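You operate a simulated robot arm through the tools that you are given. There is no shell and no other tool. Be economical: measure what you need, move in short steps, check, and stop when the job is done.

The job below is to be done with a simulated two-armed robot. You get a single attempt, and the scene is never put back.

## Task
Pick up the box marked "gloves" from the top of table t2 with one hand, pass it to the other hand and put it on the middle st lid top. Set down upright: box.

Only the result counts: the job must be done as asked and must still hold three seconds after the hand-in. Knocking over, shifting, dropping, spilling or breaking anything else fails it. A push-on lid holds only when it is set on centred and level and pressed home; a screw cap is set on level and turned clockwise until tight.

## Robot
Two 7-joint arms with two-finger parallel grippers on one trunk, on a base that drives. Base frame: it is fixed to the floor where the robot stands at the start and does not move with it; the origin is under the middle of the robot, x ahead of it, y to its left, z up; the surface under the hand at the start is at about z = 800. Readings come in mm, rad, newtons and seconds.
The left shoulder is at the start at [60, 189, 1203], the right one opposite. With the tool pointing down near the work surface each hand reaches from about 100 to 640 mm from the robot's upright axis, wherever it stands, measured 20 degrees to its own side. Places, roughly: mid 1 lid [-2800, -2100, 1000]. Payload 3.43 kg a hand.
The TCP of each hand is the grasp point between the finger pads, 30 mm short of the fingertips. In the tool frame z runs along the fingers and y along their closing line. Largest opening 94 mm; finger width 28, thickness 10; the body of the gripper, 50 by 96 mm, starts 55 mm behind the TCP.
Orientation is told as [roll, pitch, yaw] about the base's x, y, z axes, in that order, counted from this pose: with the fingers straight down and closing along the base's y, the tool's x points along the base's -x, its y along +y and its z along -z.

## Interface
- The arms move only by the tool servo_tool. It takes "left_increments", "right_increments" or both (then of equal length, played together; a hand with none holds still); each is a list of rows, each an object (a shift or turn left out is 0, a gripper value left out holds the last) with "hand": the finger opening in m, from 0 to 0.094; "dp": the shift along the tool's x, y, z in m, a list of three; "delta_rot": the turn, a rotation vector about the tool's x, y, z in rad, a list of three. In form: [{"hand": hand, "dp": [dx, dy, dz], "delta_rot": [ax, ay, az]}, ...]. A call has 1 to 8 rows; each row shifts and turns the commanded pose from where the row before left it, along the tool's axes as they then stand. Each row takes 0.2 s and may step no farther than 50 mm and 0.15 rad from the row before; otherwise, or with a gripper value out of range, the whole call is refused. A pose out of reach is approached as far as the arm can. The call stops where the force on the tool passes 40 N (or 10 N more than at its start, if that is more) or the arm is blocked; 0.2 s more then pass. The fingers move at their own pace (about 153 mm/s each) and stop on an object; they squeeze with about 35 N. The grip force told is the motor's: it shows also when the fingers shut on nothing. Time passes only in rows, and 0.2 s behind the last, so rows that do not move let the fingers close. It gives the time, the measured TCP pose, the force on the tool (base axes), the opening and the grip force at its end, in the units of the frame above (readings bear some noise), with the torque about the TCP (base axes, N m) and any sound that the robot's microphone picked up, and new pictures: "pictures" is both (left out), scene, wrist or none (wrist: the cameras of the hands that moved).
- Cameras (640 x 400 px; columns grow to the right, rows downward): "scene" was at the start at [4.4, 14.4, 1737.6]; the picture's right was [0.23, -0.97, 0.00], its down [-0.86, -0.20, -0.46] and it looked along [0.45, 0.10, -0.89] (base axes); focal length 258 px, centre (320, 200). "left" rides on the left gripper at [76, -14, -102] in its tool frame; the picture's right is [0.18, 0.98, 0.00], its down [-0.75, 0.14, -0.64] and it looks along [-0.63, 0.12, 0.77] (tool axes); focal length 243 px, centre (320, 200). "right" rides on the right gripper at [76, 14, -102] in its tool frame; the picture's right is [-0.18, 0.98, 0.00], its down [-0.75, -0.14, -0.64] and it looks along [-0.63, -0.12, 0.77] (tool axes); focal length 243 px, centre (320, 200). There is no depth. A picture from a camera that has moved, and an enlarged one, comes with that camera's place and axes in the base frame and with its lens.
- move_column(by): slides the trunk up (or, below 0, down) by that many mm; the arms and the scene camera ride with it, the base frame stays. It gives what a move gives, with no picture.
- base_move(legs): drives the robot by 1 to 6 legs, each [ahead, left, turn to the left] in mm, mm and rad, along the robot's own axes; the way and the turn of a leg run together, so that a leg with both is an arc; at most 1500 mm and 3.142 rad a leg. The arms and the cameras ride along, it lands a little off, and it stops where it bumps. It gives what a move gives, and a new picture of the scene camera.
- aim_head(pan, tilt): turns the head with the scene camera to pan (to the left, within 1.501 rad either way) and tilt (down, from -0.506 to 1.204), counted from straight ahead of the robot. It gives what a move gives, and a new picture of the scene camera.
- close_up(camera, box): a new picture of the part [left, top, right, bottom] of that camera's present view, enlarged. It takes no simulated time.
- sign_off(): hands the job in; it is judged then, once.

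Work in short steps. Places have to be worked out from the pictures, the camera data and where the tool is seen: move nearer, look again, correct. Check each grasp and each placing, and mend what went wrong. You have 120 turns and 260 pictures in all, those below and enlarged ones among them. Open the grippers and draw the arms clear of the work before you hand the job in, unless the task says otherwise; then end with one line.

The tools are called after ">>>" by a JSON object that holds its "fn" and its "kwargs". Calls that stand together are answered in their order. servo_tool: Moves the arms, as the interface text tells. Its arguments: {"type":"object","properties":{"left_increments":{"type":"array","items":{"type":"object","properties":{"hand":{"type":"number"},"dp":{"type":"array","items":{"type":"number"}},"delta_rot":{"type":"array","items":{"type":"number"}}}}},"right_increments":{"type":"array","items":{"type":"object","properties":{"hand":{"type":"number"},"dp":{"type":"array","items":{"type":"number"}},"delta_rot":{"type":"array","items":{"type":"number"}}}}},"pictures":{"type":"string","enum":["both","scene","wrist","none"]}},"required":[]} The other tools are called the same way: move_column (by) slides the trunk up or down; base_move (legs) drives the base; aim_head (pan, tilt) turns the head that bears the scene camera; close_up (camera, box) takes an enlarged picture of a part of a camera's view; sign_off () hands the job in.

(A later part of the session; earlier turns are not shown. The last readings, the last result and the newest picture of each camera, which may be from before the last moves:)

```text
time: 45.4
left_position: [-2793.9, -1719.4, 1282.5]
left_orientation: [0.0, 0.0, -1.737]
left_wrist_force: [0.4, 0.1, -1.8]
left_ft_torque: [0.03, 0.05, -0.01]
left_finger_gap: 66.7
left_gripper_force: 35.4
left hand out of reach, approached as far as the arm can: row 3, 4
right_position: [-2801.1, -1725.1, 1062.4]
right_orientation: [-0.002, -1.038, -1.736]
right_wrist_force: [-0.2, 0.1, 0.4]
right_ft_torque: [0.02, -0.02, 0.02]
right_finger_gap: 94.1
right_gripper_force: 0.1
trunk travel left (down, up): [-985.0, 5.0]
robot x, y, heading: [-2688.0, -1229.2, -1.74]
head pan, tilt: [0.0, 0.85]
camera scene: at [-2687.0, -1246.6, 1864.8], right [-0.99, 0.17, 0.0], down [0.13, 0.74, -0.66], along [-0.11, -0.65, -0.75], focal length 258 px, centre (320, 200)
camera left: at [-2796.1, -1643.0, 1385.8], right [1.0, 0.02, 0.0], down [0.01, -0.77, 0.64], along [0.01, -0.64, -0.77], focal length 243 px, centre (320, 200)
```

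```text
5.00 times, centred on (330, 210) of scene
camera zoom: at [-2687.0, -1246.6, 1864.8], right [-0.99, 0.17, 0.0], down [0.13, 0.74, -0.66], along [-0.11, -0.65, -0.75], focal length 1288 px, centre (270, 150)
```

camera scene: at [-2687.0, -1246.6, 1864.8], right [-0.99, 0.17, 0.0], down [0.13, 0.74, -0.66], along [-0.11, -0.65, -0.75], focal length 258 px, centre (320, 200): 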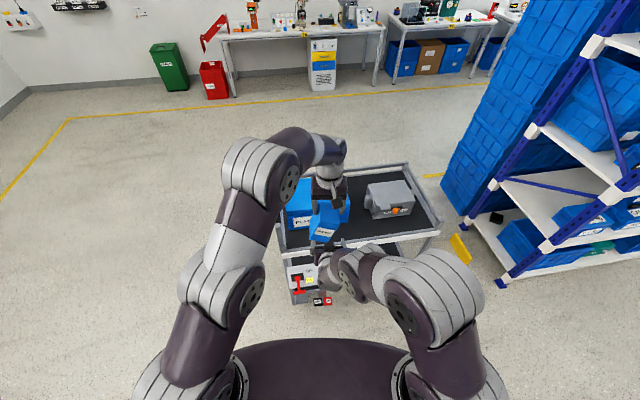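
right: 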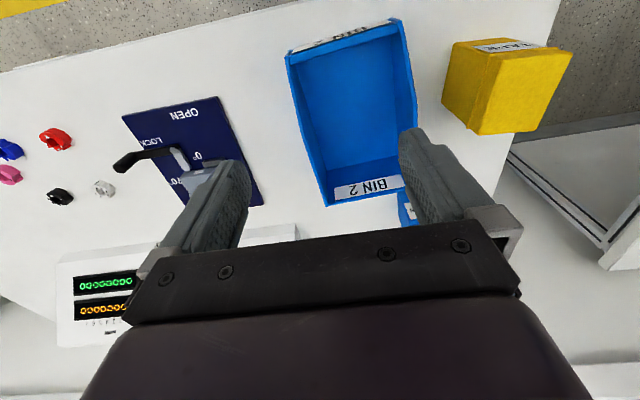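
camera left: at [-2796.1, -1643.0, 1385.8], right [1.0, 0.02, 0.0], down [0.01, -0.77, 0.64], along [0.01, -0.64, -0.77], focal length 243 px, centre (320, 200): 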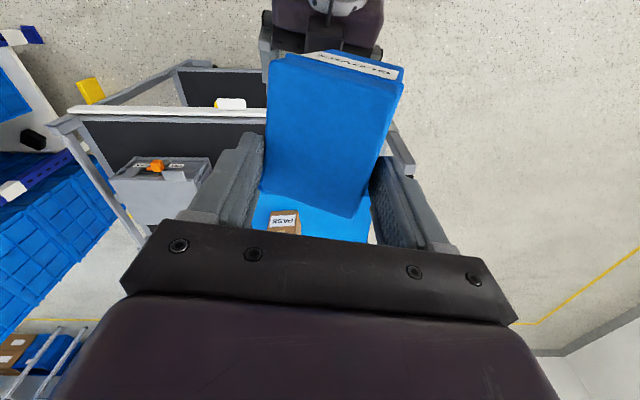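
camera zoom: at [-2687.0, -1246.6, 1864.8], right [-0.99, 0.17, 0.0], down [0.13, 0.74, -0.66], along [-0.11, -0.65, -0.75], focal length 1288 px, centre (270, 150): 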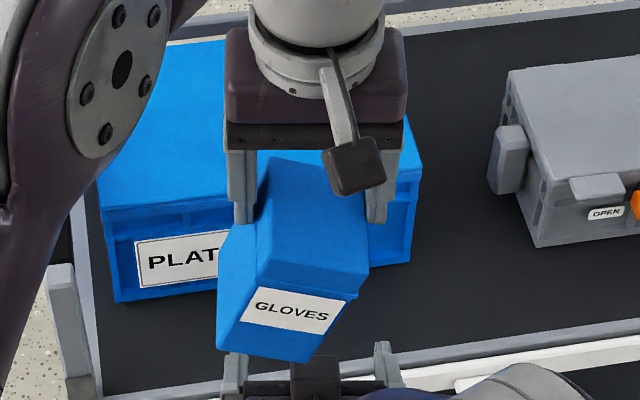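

The box is rolled about 22° in the left grip, jammed between the top-right edge and the left fingertip, and has slid about 25 mm down and 16 mm back. The plan is that the right hand takes its lower part: I shift the right 43 mm back and 29 mm left, then lower the left so the box goes straight down between the open right fingers.

>>> {"fn": "servo_tool", "kwargs": {"right_increments": [{"hand": 0.094, "dp": [0.011, 0.0145, -0.0185]}, {"dp": [0.011, 0.0145, -0.0185]}, {}]}}

>>> {"fn": "close_up", "kwargs": {"camera": "left", "box": [200, 0, 460, 250]}}

```text
time: 46.2
left_position: [-2795.3, -1721.3, 1281.4]
left_orientation: [0.001, 0.001, -1.736]
left_wrist_force: [-0.7, 0.1, -2.1]
left_ft_torque: [-0.01, 0.01, 0.01]
left_finger_gap: 66.9
left_gripper_force: 35.6
right_position: [-2765.6, -1686.3, 1062.7]
right_orientation: [-0.005, -1.036, -1.739]
right_wrist_force: [-0.8, -0.3, -0.9]
right_ft_torque: [0.0, 0.0, 0.01]
right_finger_gap: 94.0
right_gripper_force: 0.1
trunk travel left (down, up): [-985.0, 5.0]
robot x, y, heading: [-2682.5, -1232.8, -1.739]
head pan, tilt: [0.0, 0.85]
camera scene: at [-2687.9, -1247.6, 1864.8], right [-0.99, 0.17, 0.0], down [0.13, 0.74, -0.66], along [-0.11, -0.65, -0.75], focal length 258 px, centre (320, 200)
camera right: at [-2730.7, -1563.8, 1049.0], right [0.95, -0.26, 0.16], down [-0.11, 0.19, 0.98], along [-0.28, -0.95, 0.15], focal length 243 px, centre (320, 200)
```

scene: 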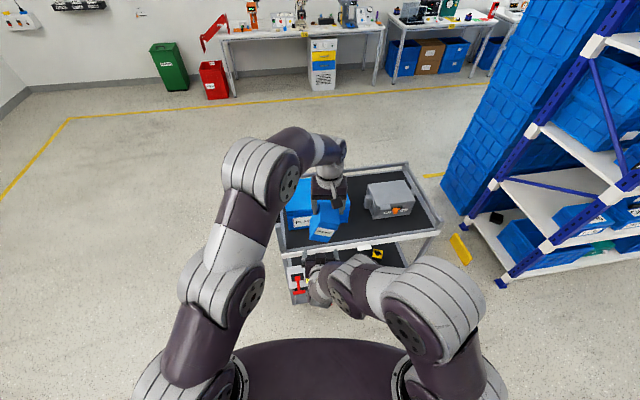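
right: 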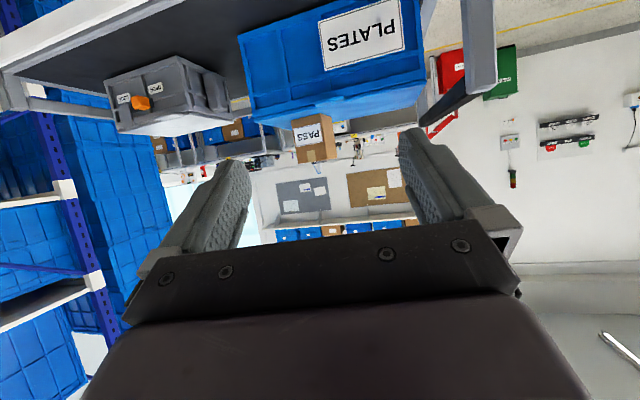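

```text
1.60 times, centred on (330, 125) of left
camera zoom: at [-2796.7, -1643.9, 1385.5], right [1.0, 0.02, 0.0], down [0.01, -0.77, 0.64], along [0.01, -0.64, -0.77], focal length 388 px, centre (304, 320)
```

zoom: 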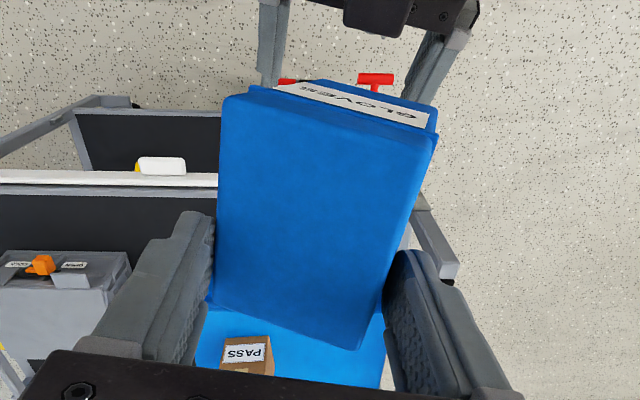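

Re-measured from this view, the box bottom centre is about +24 mm left and −11 mm ahead of the left TCP. I trim the right by +10 ahead and −7 left, then lower the left 90 mm and check.

>>> {"fn": "servo_tool", "kwargs": {"right_increments": [{"dp": [-0.005, -0.007, 0.0086]}, {}, {}, {}, {}], "left_increments": [{}, {"dp": [0, 0, 0.025]}, {"dp": [0, 0, 0.025]}, {"dp": [0, 0, 0.025]}, {"dp": [0, 0, 0.015]}]}}

>>> {"fn": "close_up", "kwargs": {"camera": "scene", "box": [290, 170, 370, 270]}}

```text
time: 47.4
left_position: [-2794.4, -1720.6, 1193.2]
left_orientation: [0.002, 0.0, -1.738]
left_wrist_force: [0.0, -0.5, -2.0]
left_ft_torque: [0.0, 0.01, -0.04]
left_finger_gap: 66.8
left_gripper_force: 35.4
right_position: [-2775.0, -1695.0, 1062.1]
right_orientation: [-0.004, -1.037, -1.736]
right_wrist_force: [0.0, -0.5, 0.0]
right_ft_torque: [0.01, -0.01, -0.03]
right_finger_gap: 94.2
right_gripper_force: 0.1
trunk travel left (down, up): [-985.0, 5.0]
robot x, y, heading: [-2684.5, -1227.9, -1.739]
head pan, tilt: [0.0, 0.85]
camera scene: at [-2687.2, -1247.0, 1864.8], right [-0.99, 0.17, 0.0], down [0.13, 0.74, -0.66], along [-0.11, -0.65, -0.75], focal length 258 px, centre (320, 200)
camera right: at [-2738.9, -1572.8, 1048.9], right [0.95, -0.26, 0.16], down [-0.11, 0.19, 0.98], along [-0.28, -0.95, 0.15], focal length 243 px, centre (320, 200)
camera left: at [-2795.3, -1642.9, 1296.0], right [1.0, 0.02, 0.0], down [0.01, -0.77, 0.64], along [0.01, -0.64, -0.77], focal length 243 px, centre (320, 200)
```

scene: 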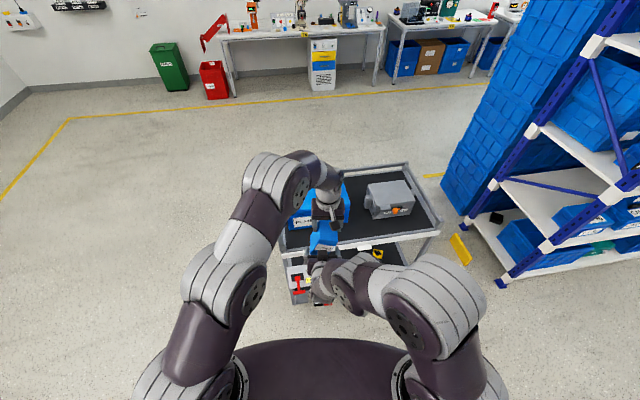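
right: 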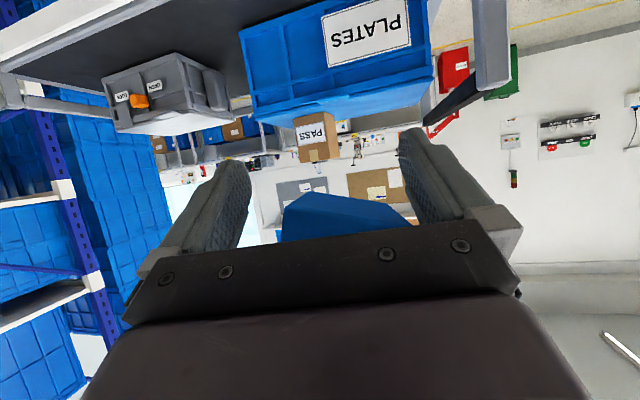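
left: 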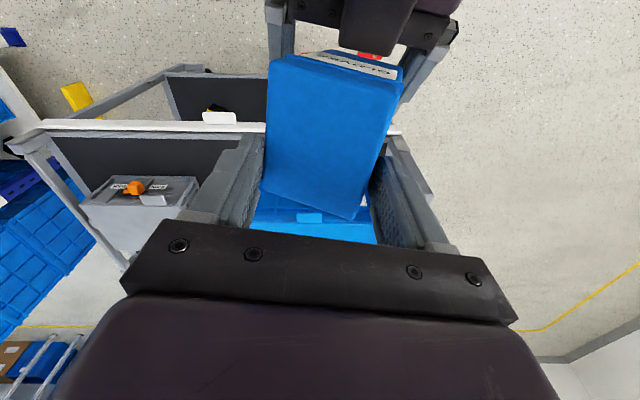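

```text
4.00 times, centred on (330, 220) of scene
camera zoom: at [-2687.2, -1247.0, 1864.8], right [-0.99, 0.17, 0.0], down [0.13, 0.74, -0.66], along [-0.11, -0.65, -0.75], focal length 1031 px, centre (280, 120)
```

zoom: 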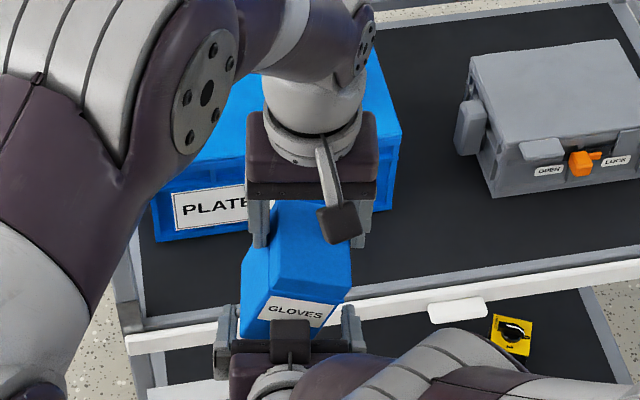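

The box bottom is entering between the right fingers but sits close to the left-side finger. I shift the right hand 10 mm to the left, then lower a bit more.

>>> {"fn": "servo_tool", "kwargs": {"right_increments": [{"dp": [0, 0.01, 0]}, {}, {}, {}], "left_increments": [{}, {"dp": [0, 0, 0.015]}, {"dp": [0, 0, 0.015]}, {}]}}

>>> {"fn": "close_up", "kwargs": {"camera": "scene", "box": [290, 170, 370, 270]}}

```text
time: 48.4
left_position: [-2793.0, -1719.9, 1162.5]
left_orientation: [-0.001, 0.001, -1.736]
left_wrist_force: [0.5, 0.8, -2.4]
left_ft_torque: [-0.01, -0.02, -0.02]
left_finger_gap: 66.7
left_gripper_force: 34.8
right_position: [-2764.7, -1697.4, 1063.4]
right_orientation: [-0.004, -1.037, -1.735]
right_wrist_force: [0.4, 0.0, -1.4]
right_ft_torque: [-0.02, 0.02, 0.0]
right_finger_gap: 94.1
right_gripper_force: 0.1
trunk travel left (down, up): [-985.0, 5.0]
robot x, y, heading: [-2686.6, -1228.6, -1.739]
head pan, tilt: [0.0, 0.85]
camera scene: at [-2686.4, -1246.0, 1864.8], right [-0.99, 0.17, 0.0], down [0.13, 0.74, -0.66], along [-0.11, -0.65, -0.75], focal length 258 px, centre (320, 200)
camera right: at [-2728.9, -1574.1, 1049.0], right [0.95, -0.26, 0.16], down [-0.11, 0.19, 0.98], along [-0.28, -0.95, 0.15], focal length 243 px, centre (320, 200)
camera left: at [-2795.5, -1642.5, 1265.9], right [1.0, 0.02, 0.0], down [0.01, -0.77, 0.64], along [0.01, -0.64, -0.77], focal length 243 px, centre (320, 200)
```

scene: 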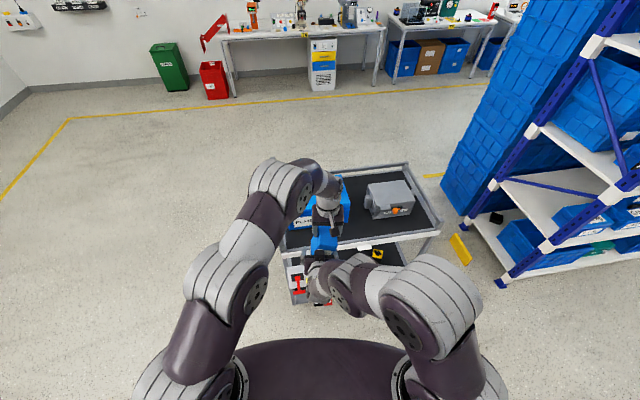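
right: 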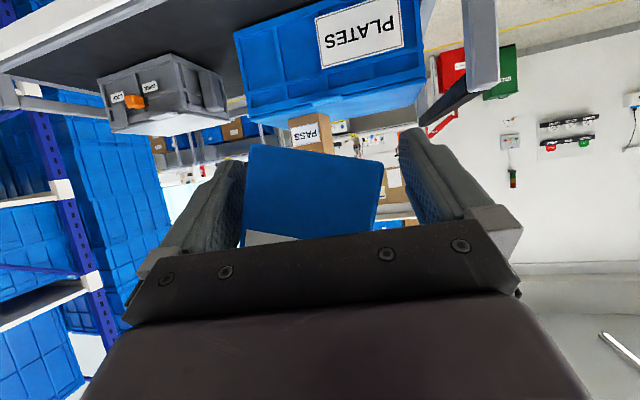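
left: 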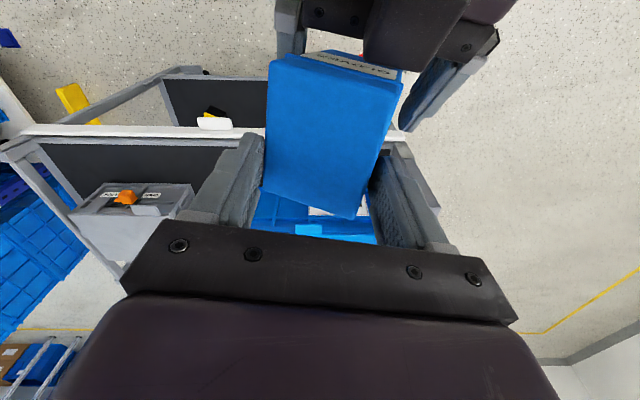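

```text
4.00 times, centred on (330, 220) of scene
camera zoom: at [-2686.4, -1246.0, 1864.8], right [-0.99, 0.17, 0.0], down [0.13, 0.74, -0.66], along [-0.11, -0.65, -0.75], focal length 1031 px, centre (280, 120)
```

zoom: 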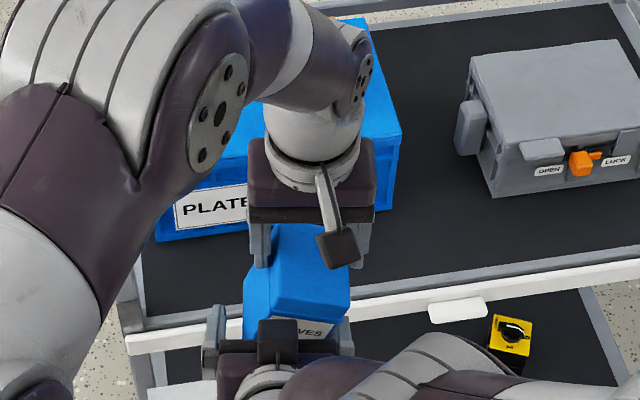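

Now it is slightly biased the other way, so I shift the right hand 4 mm back, lower the last 22 mm, and look before closing.

>>> {"fn": "servo_tool", "kwargs": {"right_increments": [{"dp": [0, -0.004, 0]}, {}, {}, {}], "left_increments": [{}, {"dp": [0, 0, 0.012]}, {"dp": [0, 0, 0.01]}, {}], "pictures": "wrist"}}

```text
time: 49.4
left_position: [-2793.7, -1720.3, 1140.1]
left_orientation: [-0.001, -0.001, -1.736]
left_wrist_force: [6.2, -2.3, 2.7]
left_ft_torque: [0.09, -0.16, -0.27]
left_finger_gap: 66.5
left_gripper_force: 34.9
right_position: [-2769.6, -1695.7, 1061.2]
right_orientation: [-0.005, -1.034, -1.736]
right_wrist_force: [-5.5, 1.8, -4.5]
right_ft_torque: [-0.17, -0.36, 0.05]
right_finger_gap: 93.9
right_gripper_force: 0.1
trunk travel left (down, up): [-985.0, 5.0]
robot x, y, heading: [-2688.0, -1223.6, -1.743]
head pan, tilt: [0.0, 0.85]
camera right: at [-2733.5, -1572.8, 1048.4], right [0.95, -0.26, 0.16], down [-0.11, 0.19, 0.98], along [-0.28, -0.95, 0.15], focal length 243 px, centre (320, 200)
camera left: at [-2795.4, -1643.1, 1244.0], right [1.0, 0.02, 0.0], down [0.01, -0.77, 0.64], along [0.01, -0.64, -0.77], focal length 243 px, centre (320, 200)
```

right: 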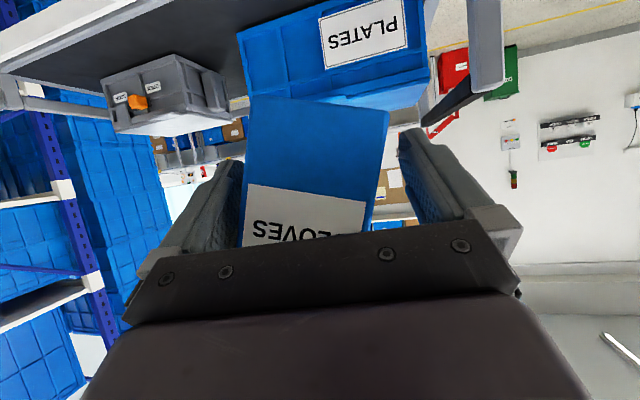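
left: 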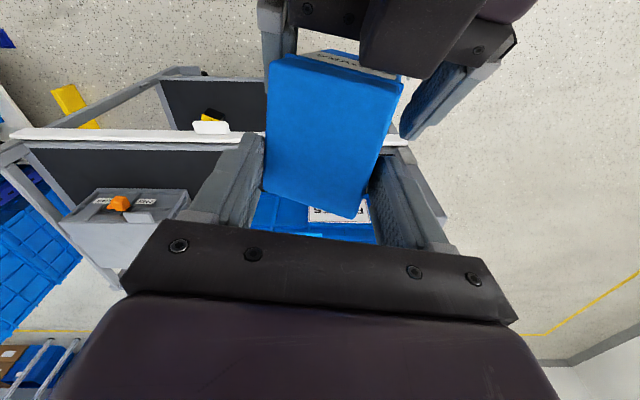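

Light contact on the robot-right finger (6 N). I shift the right hand 7 mm to the right and close it on the box.

>>> {"fn": "servo_tool", "kwargs": {"right_increments": [{"dp": [0, -0.007, 0]}, {"hand": 0.0}, {}, {}], "pictures": "wrist"}}

```text
time: 50.4
left_position: [-2791.6, -1720.3, 1139.3]
left_orientation: [0.004, 0.002, -1.738]
left_wrist_force: [36.6, -11.0, -9.5]
left_ft_torque: [-0.38, -1.16, -1.71]
left_finger_gap: 64.9
left_gripper_force: 34.9
right_position: [-2777.3, -1695.1, 1060.9]
right_orientation: [-0.005, -1.036, -1.743]
right_wrist_force: [-36.4, 11.6, 6.7]
right_ft_torque: [-0.77, -1.56, 0.63]
right_finger_gap: 74.1
right_gripper_force: 35.1
trunk travel left (down, up): [-985.0, 5.0]
robot x, y, heading: [-2686.5, -1227.3, -1.744]
head pan, tilt: [0.0, 0.85]
camera right: at [-2741.0, -1571.6, 1048.1], right [0.95, -0.26, 0.16], down [-0.11, 0.19, 0.98], along [-0.29, -0.95, 0.15], focal length 243 px, centre (320, 200)
```

right: 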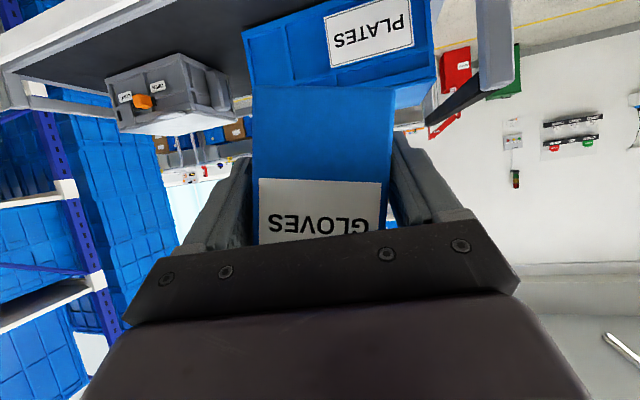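

The right grips with 35 N (gap 74 because the box is still twisted), and the hands are loading each other sideways. I open the left so the box settles flat into the right pads.

>>> {"fn": "servo_tool", "kwargs": {"left_increments": [{"hand": 0.075}, {"hand": 0.094}, {}, {}], "right_increments": [{}, {}, {}, {}]}}

>>> {"fn": "close_up", "kwargs": {"camera": "scene", "box": [290, 170, 370, 270]}}

```text
time: 51.4
left_position: [-2794.7, -1719.5, 1141.1]
left_orientation: [-0.002, -0.001, -1.736]
left_wrist_force: [-0.4, 0.9, -0.3]
left_ft_torque: [-0.02, 0.0, -0.01]
left_finger_gap: 93.9
left_gripper_force: 0.0
right_position: [-2775.6, -1696.3, 1061.5]
right_orientation: [-0.005, -1.037, -1.736]
right_wrist_force: [0.4, 0.2, -2.5]
right_ft_torque: [0.02, -0.02, -0.02]
right_finger_gap: 69.2
right_gripper_force: 34.6
trunk travel left (down, up): [-985.0, 5.0]
robot x, y, heading: [-2684.0, -1227.9, -1.746]
head pan, tilt: [0.0, 0.85]
camera scene: at [-2686.8, -1246.3, 1864.8], right [-0.99, 0.17, 0.0], down [0.13, 0.74, -0.66], along [-0.11, -0.65, -0.75], focal length 258 px, centre (320, 200)
camera right: at [-2739.7, -1572.2, 1048.7], right [0.95, -0.26, 0.16], down [-0.11, 0.19, 0.98], along [-0.28, -0.95, 0.15], focal length 243 px, centre (320, 200)
camera left: at [-2795.6, -1642.9, 1243.9], right [1.0, 0.02, 0.0], down [0.01, -0.77, 0.64], along [0.01, -0.64, -0.77], focal length 243 px, centre (320, 200)
```

scene: 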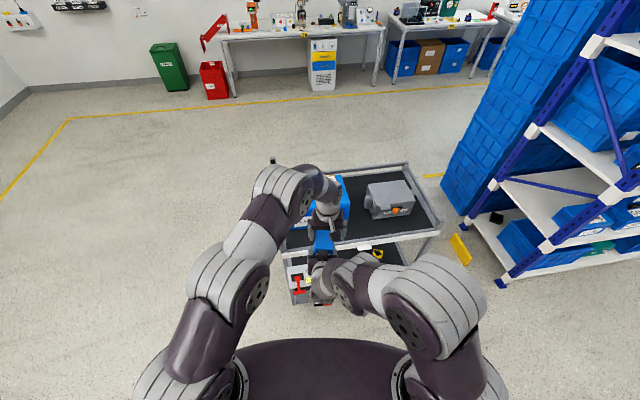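
right: 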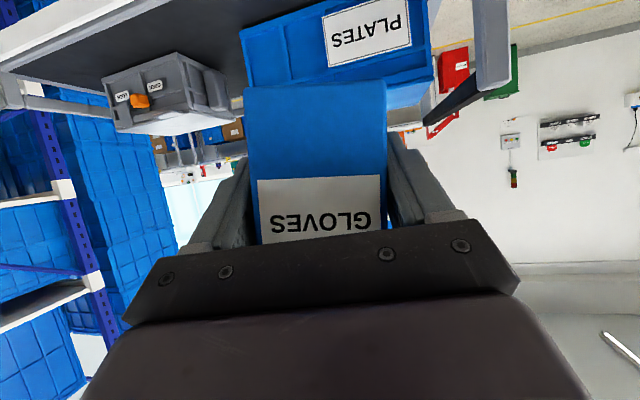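
left: 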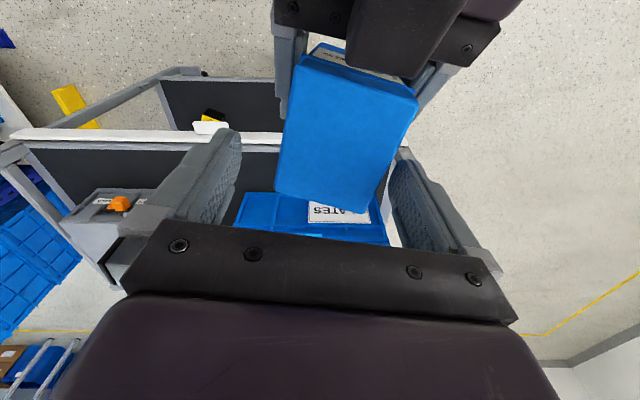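

```text
4.00 times, centred on (330, 220) of scene
camera zoom: at [-2686.8, -1246.3, 1864.8], right [-0.99, 0.17, 0.0], down [0.13, 0.74, -0.66], along [-0.11, -0.65, -0.75], focal length 1031 px, centre (280, 120)
```

zoom: 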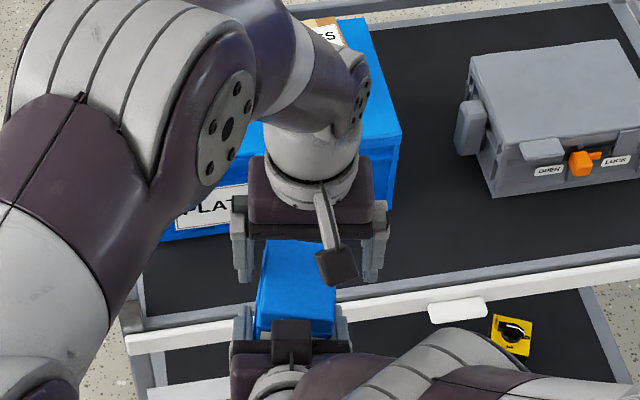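

The box is now in the right hand (69.2 mm, 35 N). I zoom the right wrist view to measure any residual tilt.

>>> {"fn": "close_up", "kwargs": {"camera": "right", "box": [220, 60, 420, 260]}}

>>> {"fn": "close_up", "kwargs": {"camera": "left", "box": [240, 20, 460, 240]}}

```text
2.00 times, centred on (320, 160) of right
camera zoom: at [-2739.7, -1572.2, 1048.7], right [0.95, -0.26, 0.16], down [-0.11, 0.19, 0.98], along [-0.28, -0.95, 0.15], focal length 485 px, centre (320, 280)
```

zoom: 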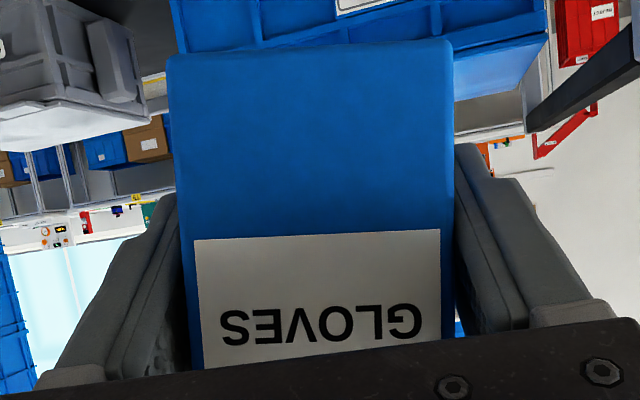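

```text
1.82 times, centred on (350, 130) of left
camera zoom: at [-2795.6, -1642.9, 1243.9], right [1.0, 0.02, 0.0], down [0.01, -0.77, 0.64], along [0.01, -0.64, -0.77], focal length 441 px, centre (266, 327)
```

zoom: 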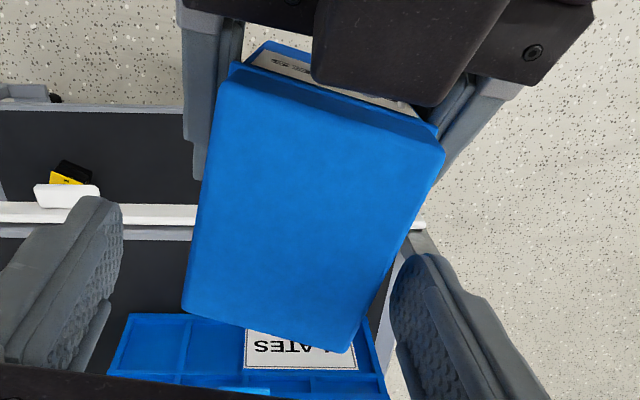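

The box is in the right grip at mid-height with only about 5° roll and 4° yaw left. I raise the left hand clear and move it aside to the left.

>>> {"fn": "servo_tool", "kwargs": {"left_increments": [{"dp": [0, 0, -0.03]}, {"dp": [0, 0, -0.035]}, {"dp": [0, 0, -0.035]}, {"dp": [0.015, 0.04, 0]}, {"dp": [0.015, 0.04, 0]}, {"dp": [0.015, 0.045, 0]}, {"dp": [0.015, 0.045, 0]}, {"dp": [0.01, 0.045, 0]}], "pictures": "scene"}}

>>> {"fn": "close_up", "kwargs": {"camera": "scene", "box": [260, 150, 420, 290]}}

```text
time: 53.2
left_position: [-2568.6, -1687.3, 1241.5]
left_orientation: [-0.002, -0.002, -1.739]
left_wrist_force: [0.4, 0.3, 0.1]
left_ft_torque: [0.04, 0.01, 0.02]
left_finger_gap: 94.0
left_gripper_force: 0.0
right_position: [-2773.8, -1695.7, 1062.2]
right_orientation: [-0.007, -1.038, -1.735]
right_wrist_force: [0.0, 0.0, -1.8]
right_ft_torque: [0.03, -0.01, -0.02]
right_finger_gap: 68.7
right_gripper_force: 35.2
trunk travel left (down, up): [-985.0, 5.0]
robot x, y, heading: [-2686.2, -1227.8, -1.739]
head pan, tilt: [0.0, 0.85]
camera scene: at [-2684.2, -1246.2, 1864.8], right [-0.99, 0.17, 0.0], down [0.13, 0.74, -0.66], along [-0.11, -0.65, -0.75], focal length 258 px, centre (320, 200)
```

scene: 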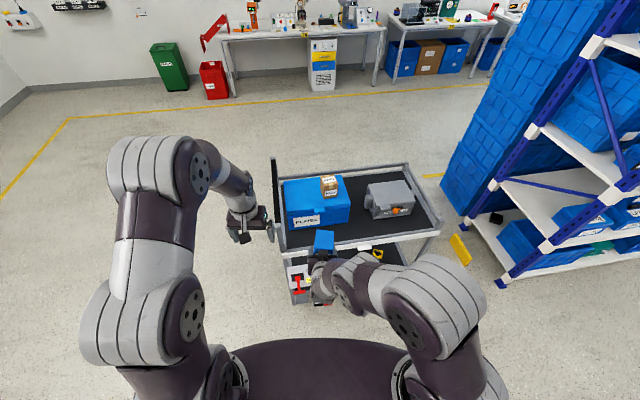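

```text
2.86 times, centred on (340, 220) of scene
camera zoom: at [-2684.2, -1246.2, 1864.8], right [-0.99, 0.17, 0.0], down [0.13, 0.74, -0.66], along [-0.11, -0.65, -0.75], focal length 736 px, centre (263, 143)
```

zoom: 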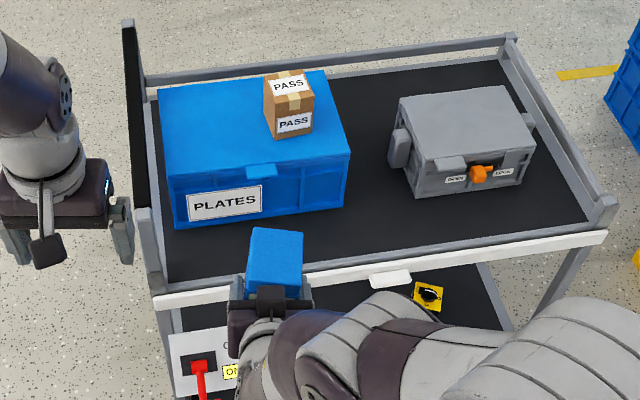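

The lid spans x −2958…−2656, y −2190…−1995, and the carton x −2910…−2838. My target for the box centre is (−2740, −2085). I level the 5° roll and raise the right hand 40 mm, then drive 180 mm ahead and 98 mm left.

>>> {"fn": "servo_tool", "kwargs": {"right_increments": [{"delta_rot": [0.046, 0, -0.0775]}, {"dp": [-0.0344, 0, -0.0204]}, {}], "pictures": "none"}}

>>> {"fn": "base_move", "kwargs": {"legs": [[180, 98, 0]]}}

>>> {"fn": "close_up", "kwargs": {"camera": "scene", "box": [240, 130, 420, 290]}}

>>> {"fn": "close_up", "kwargs": {"camera": "right", "box": [160, 0, 480, 260]}}

```text
time: 54.0
left_position: [-2571.0, -1687.0, 1241.5]
left_orientation: [0.001, -0.001, -1.735]
left_wrist_force: [-0.6, -0.9, -0.1]
left_ft_torque: [0.01, 0.0, -0.01]
left_finger_gap: 94.0
left_gripper_force: 0.0
right_position: [-2772.3, -1697.1, 1099.9]
right_orientation: [-0.179, -1.03, -1.587]
right_wrist_force: [-0.8, 0.0, -2.2]
right_ft_torque: [0.02, 0.03, 0.01]
right_finger_gap: 68.8
right_gripper_force: 34.8
trunk travel left (down, up): [-985.0, 5.0]
robot x, y, heading: [-2685.0, -1228.9, -1.741]
head pan, tilt: [0.0, 0.85]
```

```text
time: 55.6
left_position: [-2507.8, -1877.4, 1242.0]
left_orientation: [0.001, -0.003, -1.741]
left_wrist_force: [-0.2, 0.0, -0.7]
left_ft_torque: [-0.06, -0.01, -0.01]
left_finger_gap: 94.0
left_gripper_force: 0.0
right_position: [-2708.5, -1886.8, 1102.8]
right_orientation: [-0.179, -1.033, -1.589]
right_wrist_force: [0.2, 0.7, -2.2]
right_ft_torque: [0.03, 0.0, -0.01]
right_finger_gap: 68.4
right_gripper_force: 34.5
trunk travel left (down, up): [-985.0, 5.0]
robot x, y, heading: [-2621.8, -1416.8, -1.744]
head pan, tilt: [0.0, 0.85]
camera scene: at [-2623.5, -1434.5, 1864.9], right [-0.99, 0.17, 0.0], down [0.13, 0.74, -0.66], along [-0.11, -0.65, -0.75], focal length 258 px, centre (320, 200)
```

scene: 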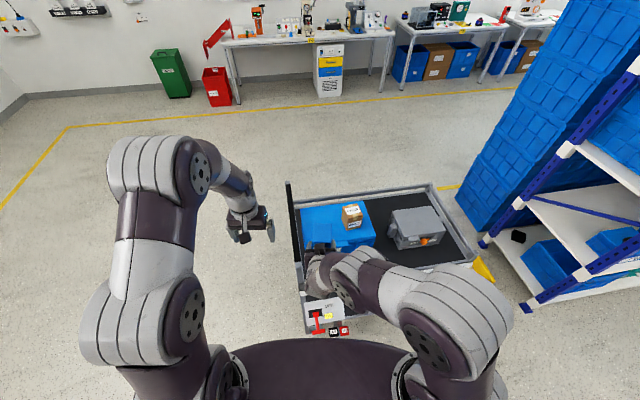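

```text
2.50 times, centred on (330, 210) of scene
camera zoom: at [-2623.5, -1434.5, 1864.9], right [-0.99, 0.17, 0.0], down [0.13, 0.74, -0.66], along [-0.11, -0.65, -0.75], focal length 644 px, centre (295, 175)
```

zoom: 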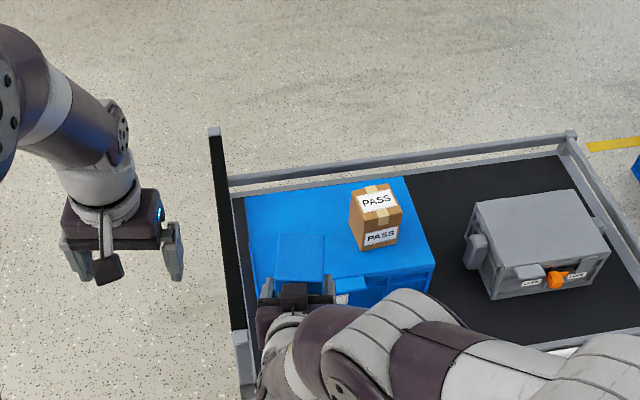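

```text
1.54 times, centred on (320, 130) of right
camera zoom: at [-2674.2, -1763.2, 1088.0], right [0.96, -0.26, 0.07], down [-0.02, 0.18, 0.98], along [-0.27, -0.95, 0.17], focal length 373 px, centre (320, 308)
```

zoom: 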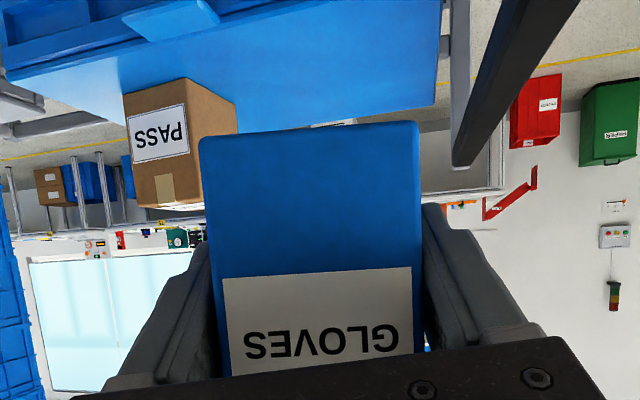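

The box edges now look vertical. The bottom is about 50 mm below the TCP, and the lid is at z ≈ 945–963. I drive 80 mm more, then reach ahead 85 mm with the arm, staying high.

>>> {"fn": "base_move", "kwargs": {"legs": [[80, 0, 0]]}}

>>> {"fn": "servo_tool", "kwargs": {"right_increments": [{"dp": [-0.0145, 0.001, 0.0244]}, {"dp": [-0.0145, 0.001, 0.0244]}, {"dp": [-0.0145, 0.001, 0.0244]}, {}]}}

>>> {"fn": "close_up", "kwargs": {"camera": "scene", "box": [240, 130, 420, 290]}}

```text
time: 56.7
left_position: [-2521.0, -1953.2, 1243.0]
left_orientation: [0.001, -0.006, -1.739]
left_wrist_force: [0.0, 0.1, 0.5]
left_ft_torque: [-0.04, -0.02, -0.01]
left_finger_gap: 94.1
left_gripper_force: 0.0
right_position: [-2721.9, -1962.1, 1103.6]
right_orientation: [-0.181, -1.033, -1.587]
right_wrist_force: [0.5, 0.4, -1.5]
right_ft_torque: [0.03, -0.02, -0.02]
right_finger_gap: 68.6
right_gripper_force: 35.1
trunk travel left (down, up): [-985.0, 5.0]
robot x, y, heading: [-2634.4, -1502.2, -1.743]
head pan, tilt: [0.0, 0.85]
camera scene: at [-2634.4, -1509.0, 1864.9], right [-0.99, 0.17, 0.0], down [0.13, 0.74, -0.66], along [-0.11, -0.65, -0.75], focal length 258 px, centre (320, 200)
```

scene: 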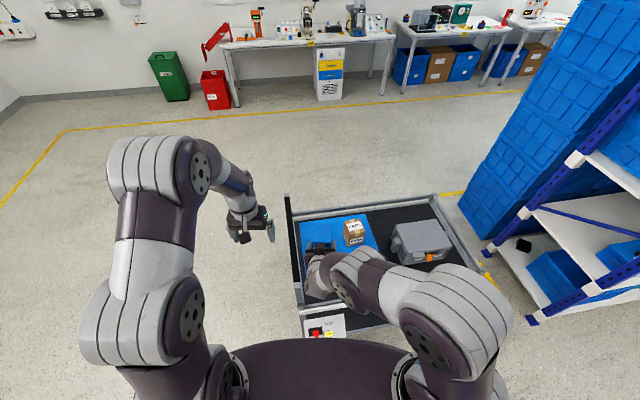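

```text
time: 57.7
left_position: [-2520.5, -1957.8, 1241.7]
left_orientation: [-0.001, 0.001, -1.741]
left_wrist_force: [-0.3, 0.1, -1.2]
left_ft_torque: [0.0, -0.01, -0.01]
left_finger_gap: 94.1
left_gripper_force: 0.0
right_position: [-2733.4, -2054.1, 1101.5]
right_orientation: [-0.18, -1.03, -1.587]
right_wrist_force: [-0.4, 0.8, -2.2]
right_ft_torque: [0.01, 0.0, -0.03]
right_finger_gap: 68.1
right_gripper_force: 35.2
trunk travel left (down, up): [-985.0, 5.0]
robot x, y, heading: [-2635.0, -1500.2, -1.743]
head pan, tilt: [0.0, 0.85]
camera scene: at [-2635.5, -1518.4, 1864.8], right [-0.99, 0.17, 0.0], down [0.13, 0.74, -0.66], along [-0.11, -0.65, -0.75], focal length 258 px, centre (320, 200)
camera right: at [-2698.6, -1930.1, 1086.6], right [0.96, -0.26, 0.07], down [-0.02, 0.17, 0.98], along [-0.27, -0.95, 0.16], focal length 243 px, centre (320, 200)
```

scene: 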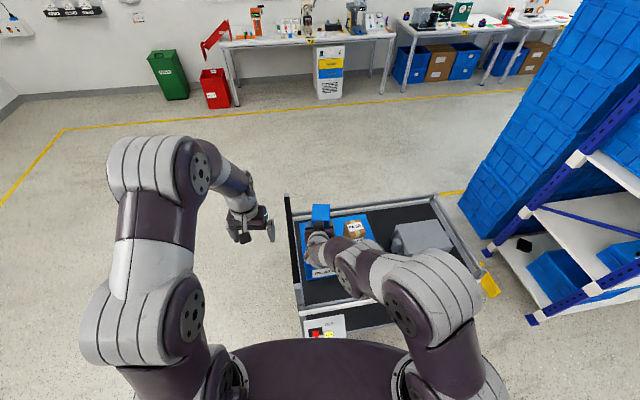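
right: 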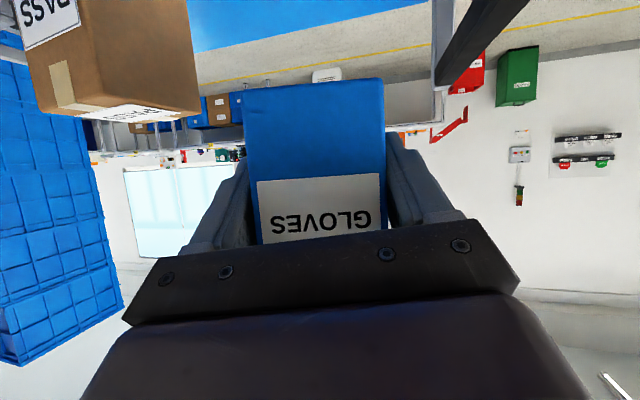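

```text
2.50 times, centred on (330, 210) of scene
camera zoom: at [-2635.5, -1518.4, 1864.8], right [-0.99, 0.17, 0.0], down [0.13, 0.74, -0.66], along [-0.11, -0.65, -0.75], focal length 644 px, centre (295, 175)
```

zoom: 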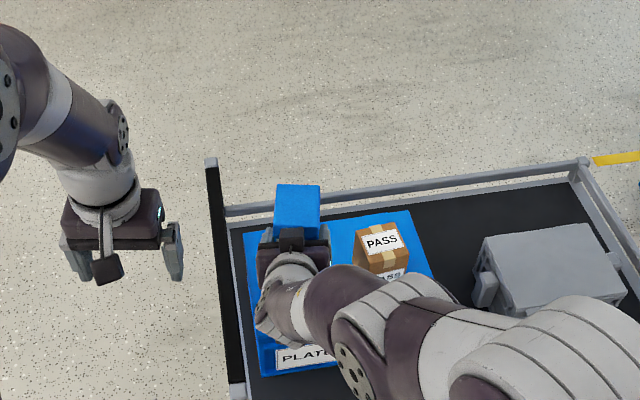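

The box is over (−2741, −2073), on the free half of the lid, clear of the carton and handle. I lower it 70 mm straight down.

>>> {"fn": "servo_tool", "kwargs": {"right_increments": [{"dp": [0.0214, 0.00225, 0.0127]}, {"dp": [0.0214, 0.00225, 0.0127]}, {"dp": [0.0171, 0.0018, 0.0101]}, {}]}}

>>> {"fn": "close_up", "kwargs": {"camera": "scene", "box": [280, 180, 400, 290]}}

```text
time: 58.7
left_position: [-2520.8, -1959.9, 1240.1]
left_orientation: [-0.001, 0.0, -1.741]
left_wrist_force: [-0.1, -0.1, -0.4]
left_ft_torque: [0.03, 0.03, 0.01]
left_finger_gap: 94.4
left_gripper_force: 0.1
right_position: [-2732.9, -2052.7, 1031.1]
right_orientation: [-0.18, -1.03, -1.586]
right_wrist_force: [-1.0, -0.9, -2.0]
right_ft_torque: [0.01, 0.03, 0.01]
right_finger_gap: 68.2
right_gripper_force: 34.9
trunk travel left (down, up): [-985.0, 5.0]
robot x, y, heading: [-2634.6, -1500.1, -1.745]
head pan, tilt: [0.0, 0.85]
camera scene: at [-2635.8, -1518.8, 1864.8], right [-0.99, 0.17, 0.0], down [0.13, 0.74, -0.66], along [-0.11, -0.65, -0.75], focal length 258 px, centre (320, 200)
camera right: at [-2698.7, -1929.6, 1016.8], right [0.96, -0.26, 0.07], down [-0.02, 0.17, 0.98], along [-0.27, -0.95, 0.16], focal length 243 px, centre (320, 200)
```

scene: 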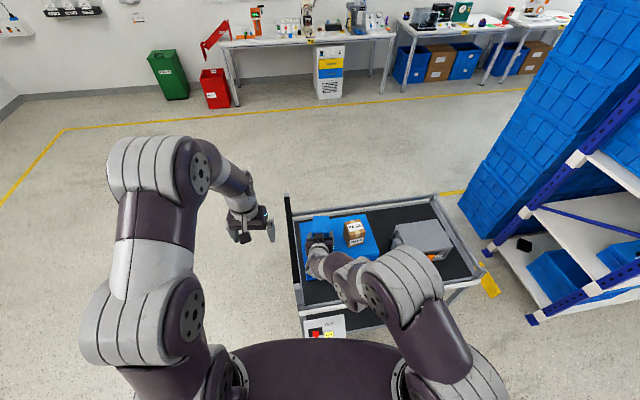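
right: 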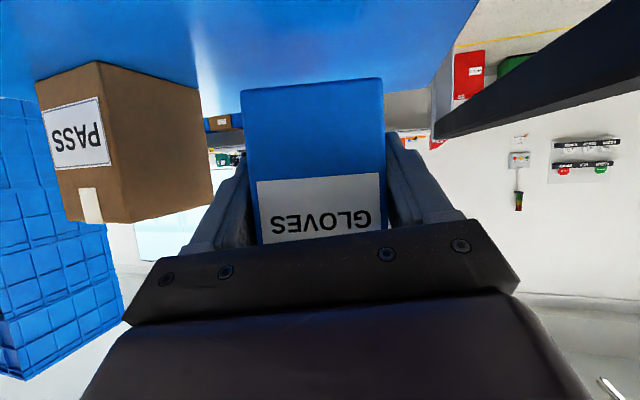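

```text
3.64 times, centred on (340, 235) of scene
camera zoom: at [-2635.8, -1518.8, 1864.8], right [-0.99, 0.17, 0.0], down [0.13, 0.74, -0.66], along [-0.11, -0.65, -0.75], focal length 937 px, centre (247, 73)
```

zoom: 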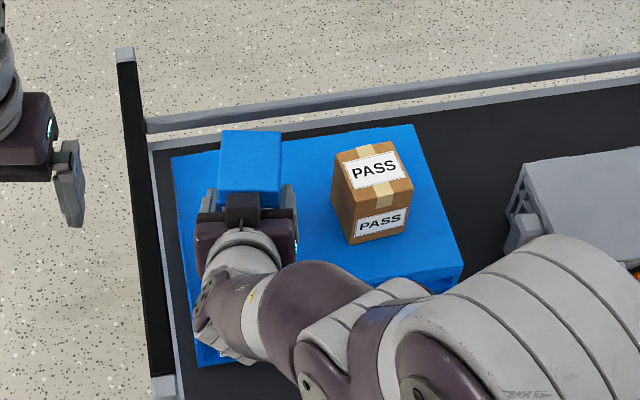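

Still free, with some 15–30 mm to go. I lower in small steps and watch the force.

>>> {"fn": "servo_tool", "kwargs": {"right_increments": [{"dp": [0.0043, 0.00045, 0.0025]}, {"dp": [0.0043, 0.00045, 0.0025]}, {"dp": [0.0034, 0.00036, 0.002]}, {}], "pictures": "wrist"}}

```text
time: 59.7
left_position: [-2519.7, -1959.6, 1241.7]
left_orientation: [0.0, 0.0, -1.737]
left_wrist_force: [-0.1, -0.5, 0.5]
left_ft_torque: [-0.01, -0.01, 0.01]
left_finger_gap: 94.1
left_gripper_force: 0.0
right_position: [-2734.1, -2053.0, 1017.2]
right_orientation: [-0.183, -1.029, -1.586]
right_wrist_force: [-0.9, -0.7, -1.6]
right_ft_torque: [0.04, -0.01, 0.04]
right_finger_gap: 68.0
right_gripper_force: 35.3
trunk travel left (down, up): [-985.0, 5.0]
robot x, y, heading: [-2631.6, -1499.4, -1.747]
head pan, tilt: [0.0, 0.85]
camera right: at [-2698.6, -1929.0, 1003.0], right [0.96, -0.26, 0.07], down [-0.02, 0.17, 0.98], along [-0.27, -0.95, 0.16], focal length 243 px, centre (320, 200)
```

right: 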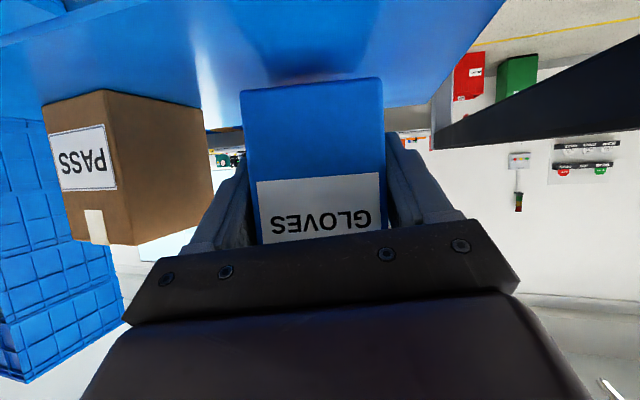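

Its reflection in the lid shows a small gap left, so I keep lowering in small steps.

>>> {"fn": "servo_tool", "kwargs": {"right_increments": [{"dp": [0.0034, 0.00036, 0.002]}, {"dp": [0.0034, 0.00036, 0.002]}, {}], "pictures": "wrist"}}

```text
time: 60.5
left_position: [-2520.7, -1959.3, 1241.1]
left_orientation: [0.0, 0.001, -1.74]
left_wrist_force: [0.1, 0.2, 0.1]
left_ft_torque: [-0.03, 0.01, 0.0]
left_finger_gap: 94.1
left_gripper_force: 0.0
right_position: [-2733.0, -2052.0, 1010.0]
right_orientation: [-0.182, -1.03, -1.586]
right_wrist_force: [0.1, -0.1, -1.6]
right_ft_torque: [0.05, -0.02, -0.01]
right_finger_gap: 68.0
right_gripper_force: 35.3
trunk travel left (down, up): [-985.0, 5.0]
robot x, y, heading: [-2636.1, -1498.8, -1.745]
head pan, tilt: [0.0, 0.85]
camera right: at [-2698.6, -1928.8, 995.2], right [0.96, -0.26, 0.07], down [-0.02, 0.17, 0.98], along [-0.27, -0.95, 0.16], focal length 243 px, centre (320, 200)
```

right: 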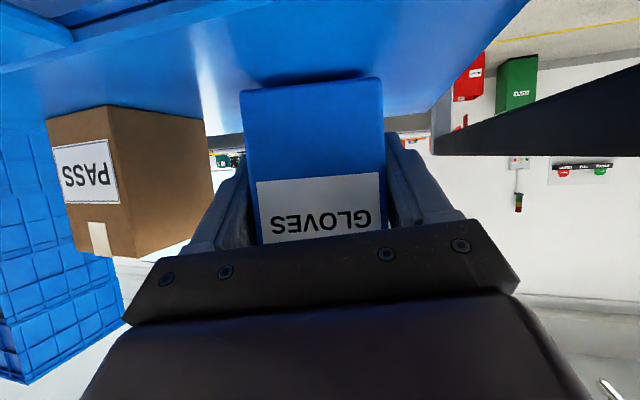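

Getting close, another 8 mm in small steps.

>>> {"fn": "servo_tool", "kwargs": {"right_increments": [{"dp": [0.0034, 0.00036, 0.002]}, {"dp": [0.0026, 0.00027, 0.0015]}, {}], "pictures": "wrist"}}

>>> {"fn": "close_up", "kwargs": {"camera": "right", "box": [200, 40, 420, 180]}}

```text
time: 61.3
left_position: [-2521.1, -1957.4, 1241.8]
left_orientation: [0.001, -0.001, -1.74]
left_wrist_force: [0.1, 0.4, -1.0]
left_ft_torque: [0.0, -0.03, 0.04]
left_finger_gap: 93.8
left_gripper_force: 0.1
right_position: [-2734.0, -2053.6, 1005.7]
right_orientation: [-0.179, -1.035, -1.589]
right_wrist_force: [-1.4, -1.9, 14.1]
right_ft_torque: [0.15, -0.49, -0.06]
right_finger_gap: 67.9
right_gripper_force: 35.2
trunk travel left (down, up): [-985.0, 5.0]
robot x, y, heading: [-2637.3, -1497.0, -1.743]
head pan, tilt: [0.0, 0.85]
camera right: at [-2698.3, -1929.7, 990.3], right [0.96, -0.26, 0.07], down [-0.02, 0.18, 0.98], along [-0.27, -0.95, 0.17], focal length 243 px, centre (320, 200)
```

right: 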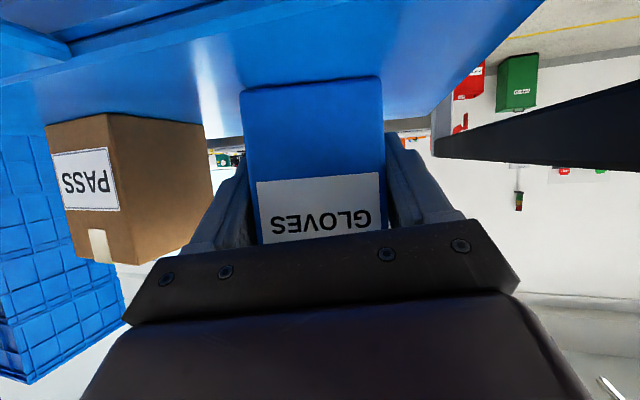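

```text
2.86 times, centred on (310, 110) of right
camera zoom: at [-2698.3, -1929.7, 990.3], right [0.96, -0.26, 0.07], down [-0.02, 0.18, 0.98], along [-0.27, -0.95, 0.17], focal length 693 px, centre (349, 457)
```

zoom: 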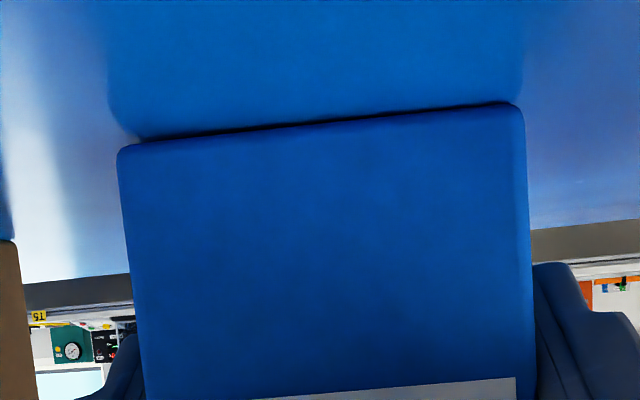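

Contact with about 14 N on the lid and only a hairline gap. I release by opening the right gripper.

>>> {"fn": "servo_tool", "kwargs": {"right_increments": [{"hand": 0.075}, {"hand": 0.085}, {"hand": 0.094}, {}]}}

>>> {"fn": "close_up", "kwargs": {"camera": "scene", "box": [280, 180, 400, 290]}}

```text
time: 62.3
left_position: [-2520.9, -1959.5, 1240.8]
left_orientation: [0.001, 0.0, -1.741]
left_wrist_force: [0.4, -0.9, 0.3]
left_ft_torque: [0.03, 0.01, -0.03]
left_finger_gap: 94.0
left_gripper_force: 0.1
right_position: [-2733.8, -2052.4, 1002.9]
right_orientation: [-0.181, -1.03, -1.587]
right_wrist_force: [-0.2, 0.7, 0.2]
right_ft_torque: [0.0, -0.03, -0.02]
right_finger_gap: 94.1
right_gripper_force: 0.1
trunk travel left (down, up): [-985.0, 5.0]
robot x, y, heading: [-2637.2, -1498.5, -1.738]
head pan, tilt: [0.0, 0.85]
camera scene: at [-2635.6, -1518.4, 1864.8], right [-0.99, 0.17, 0.0], down [0.13, 0.74, -0.66], along [-0.11, -0.65, -0.75], focal length 258 px, centre (320, 200)
camera right: at [-2698.7, -1929.1, 988.4], right [0.96, -0.26, 0.07], down [-0.02, 0.17, 0.98], along [-0.27, -0.95, 0.16], focal length 243 px, centre (320, 200)
```

scene: 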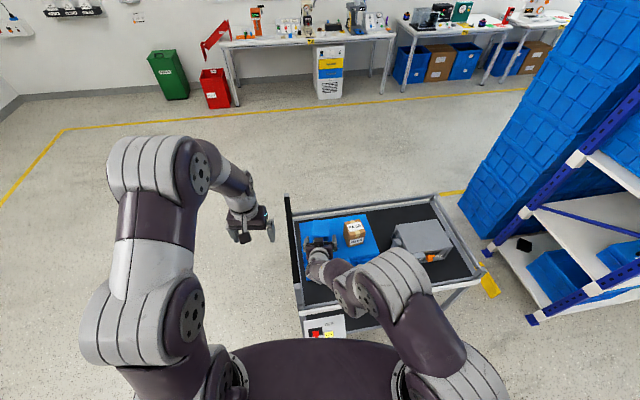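
right: 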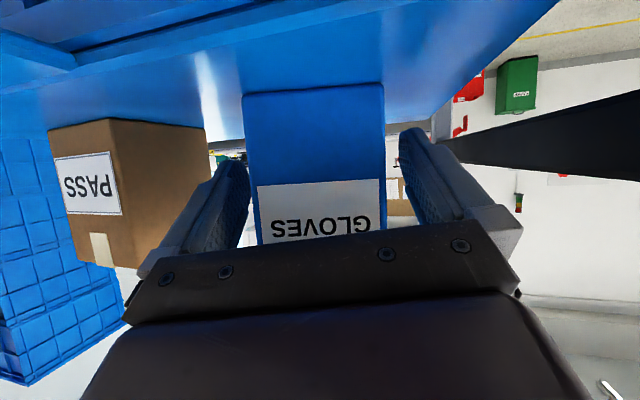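

```text
3.64 times, centred on (340, 235) of scene
camera zoom: at [-2635.6, -1518.4, 1864.8], right [-0.99, 0.17, 0.0], down [0.13, 0.74, -0.66], along [-0.11, -0.65, -0.75], focal length 937 px, centre (247, 73)
```

zoom: 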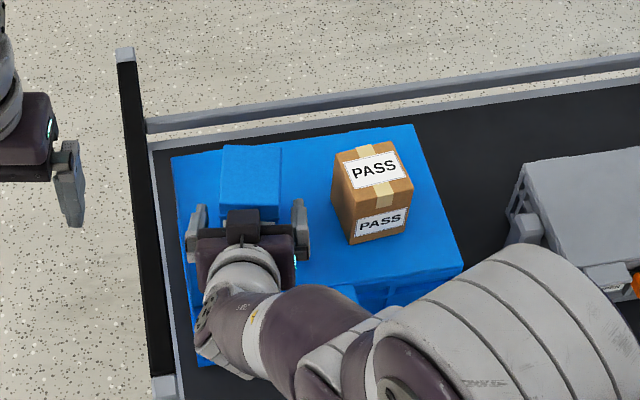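

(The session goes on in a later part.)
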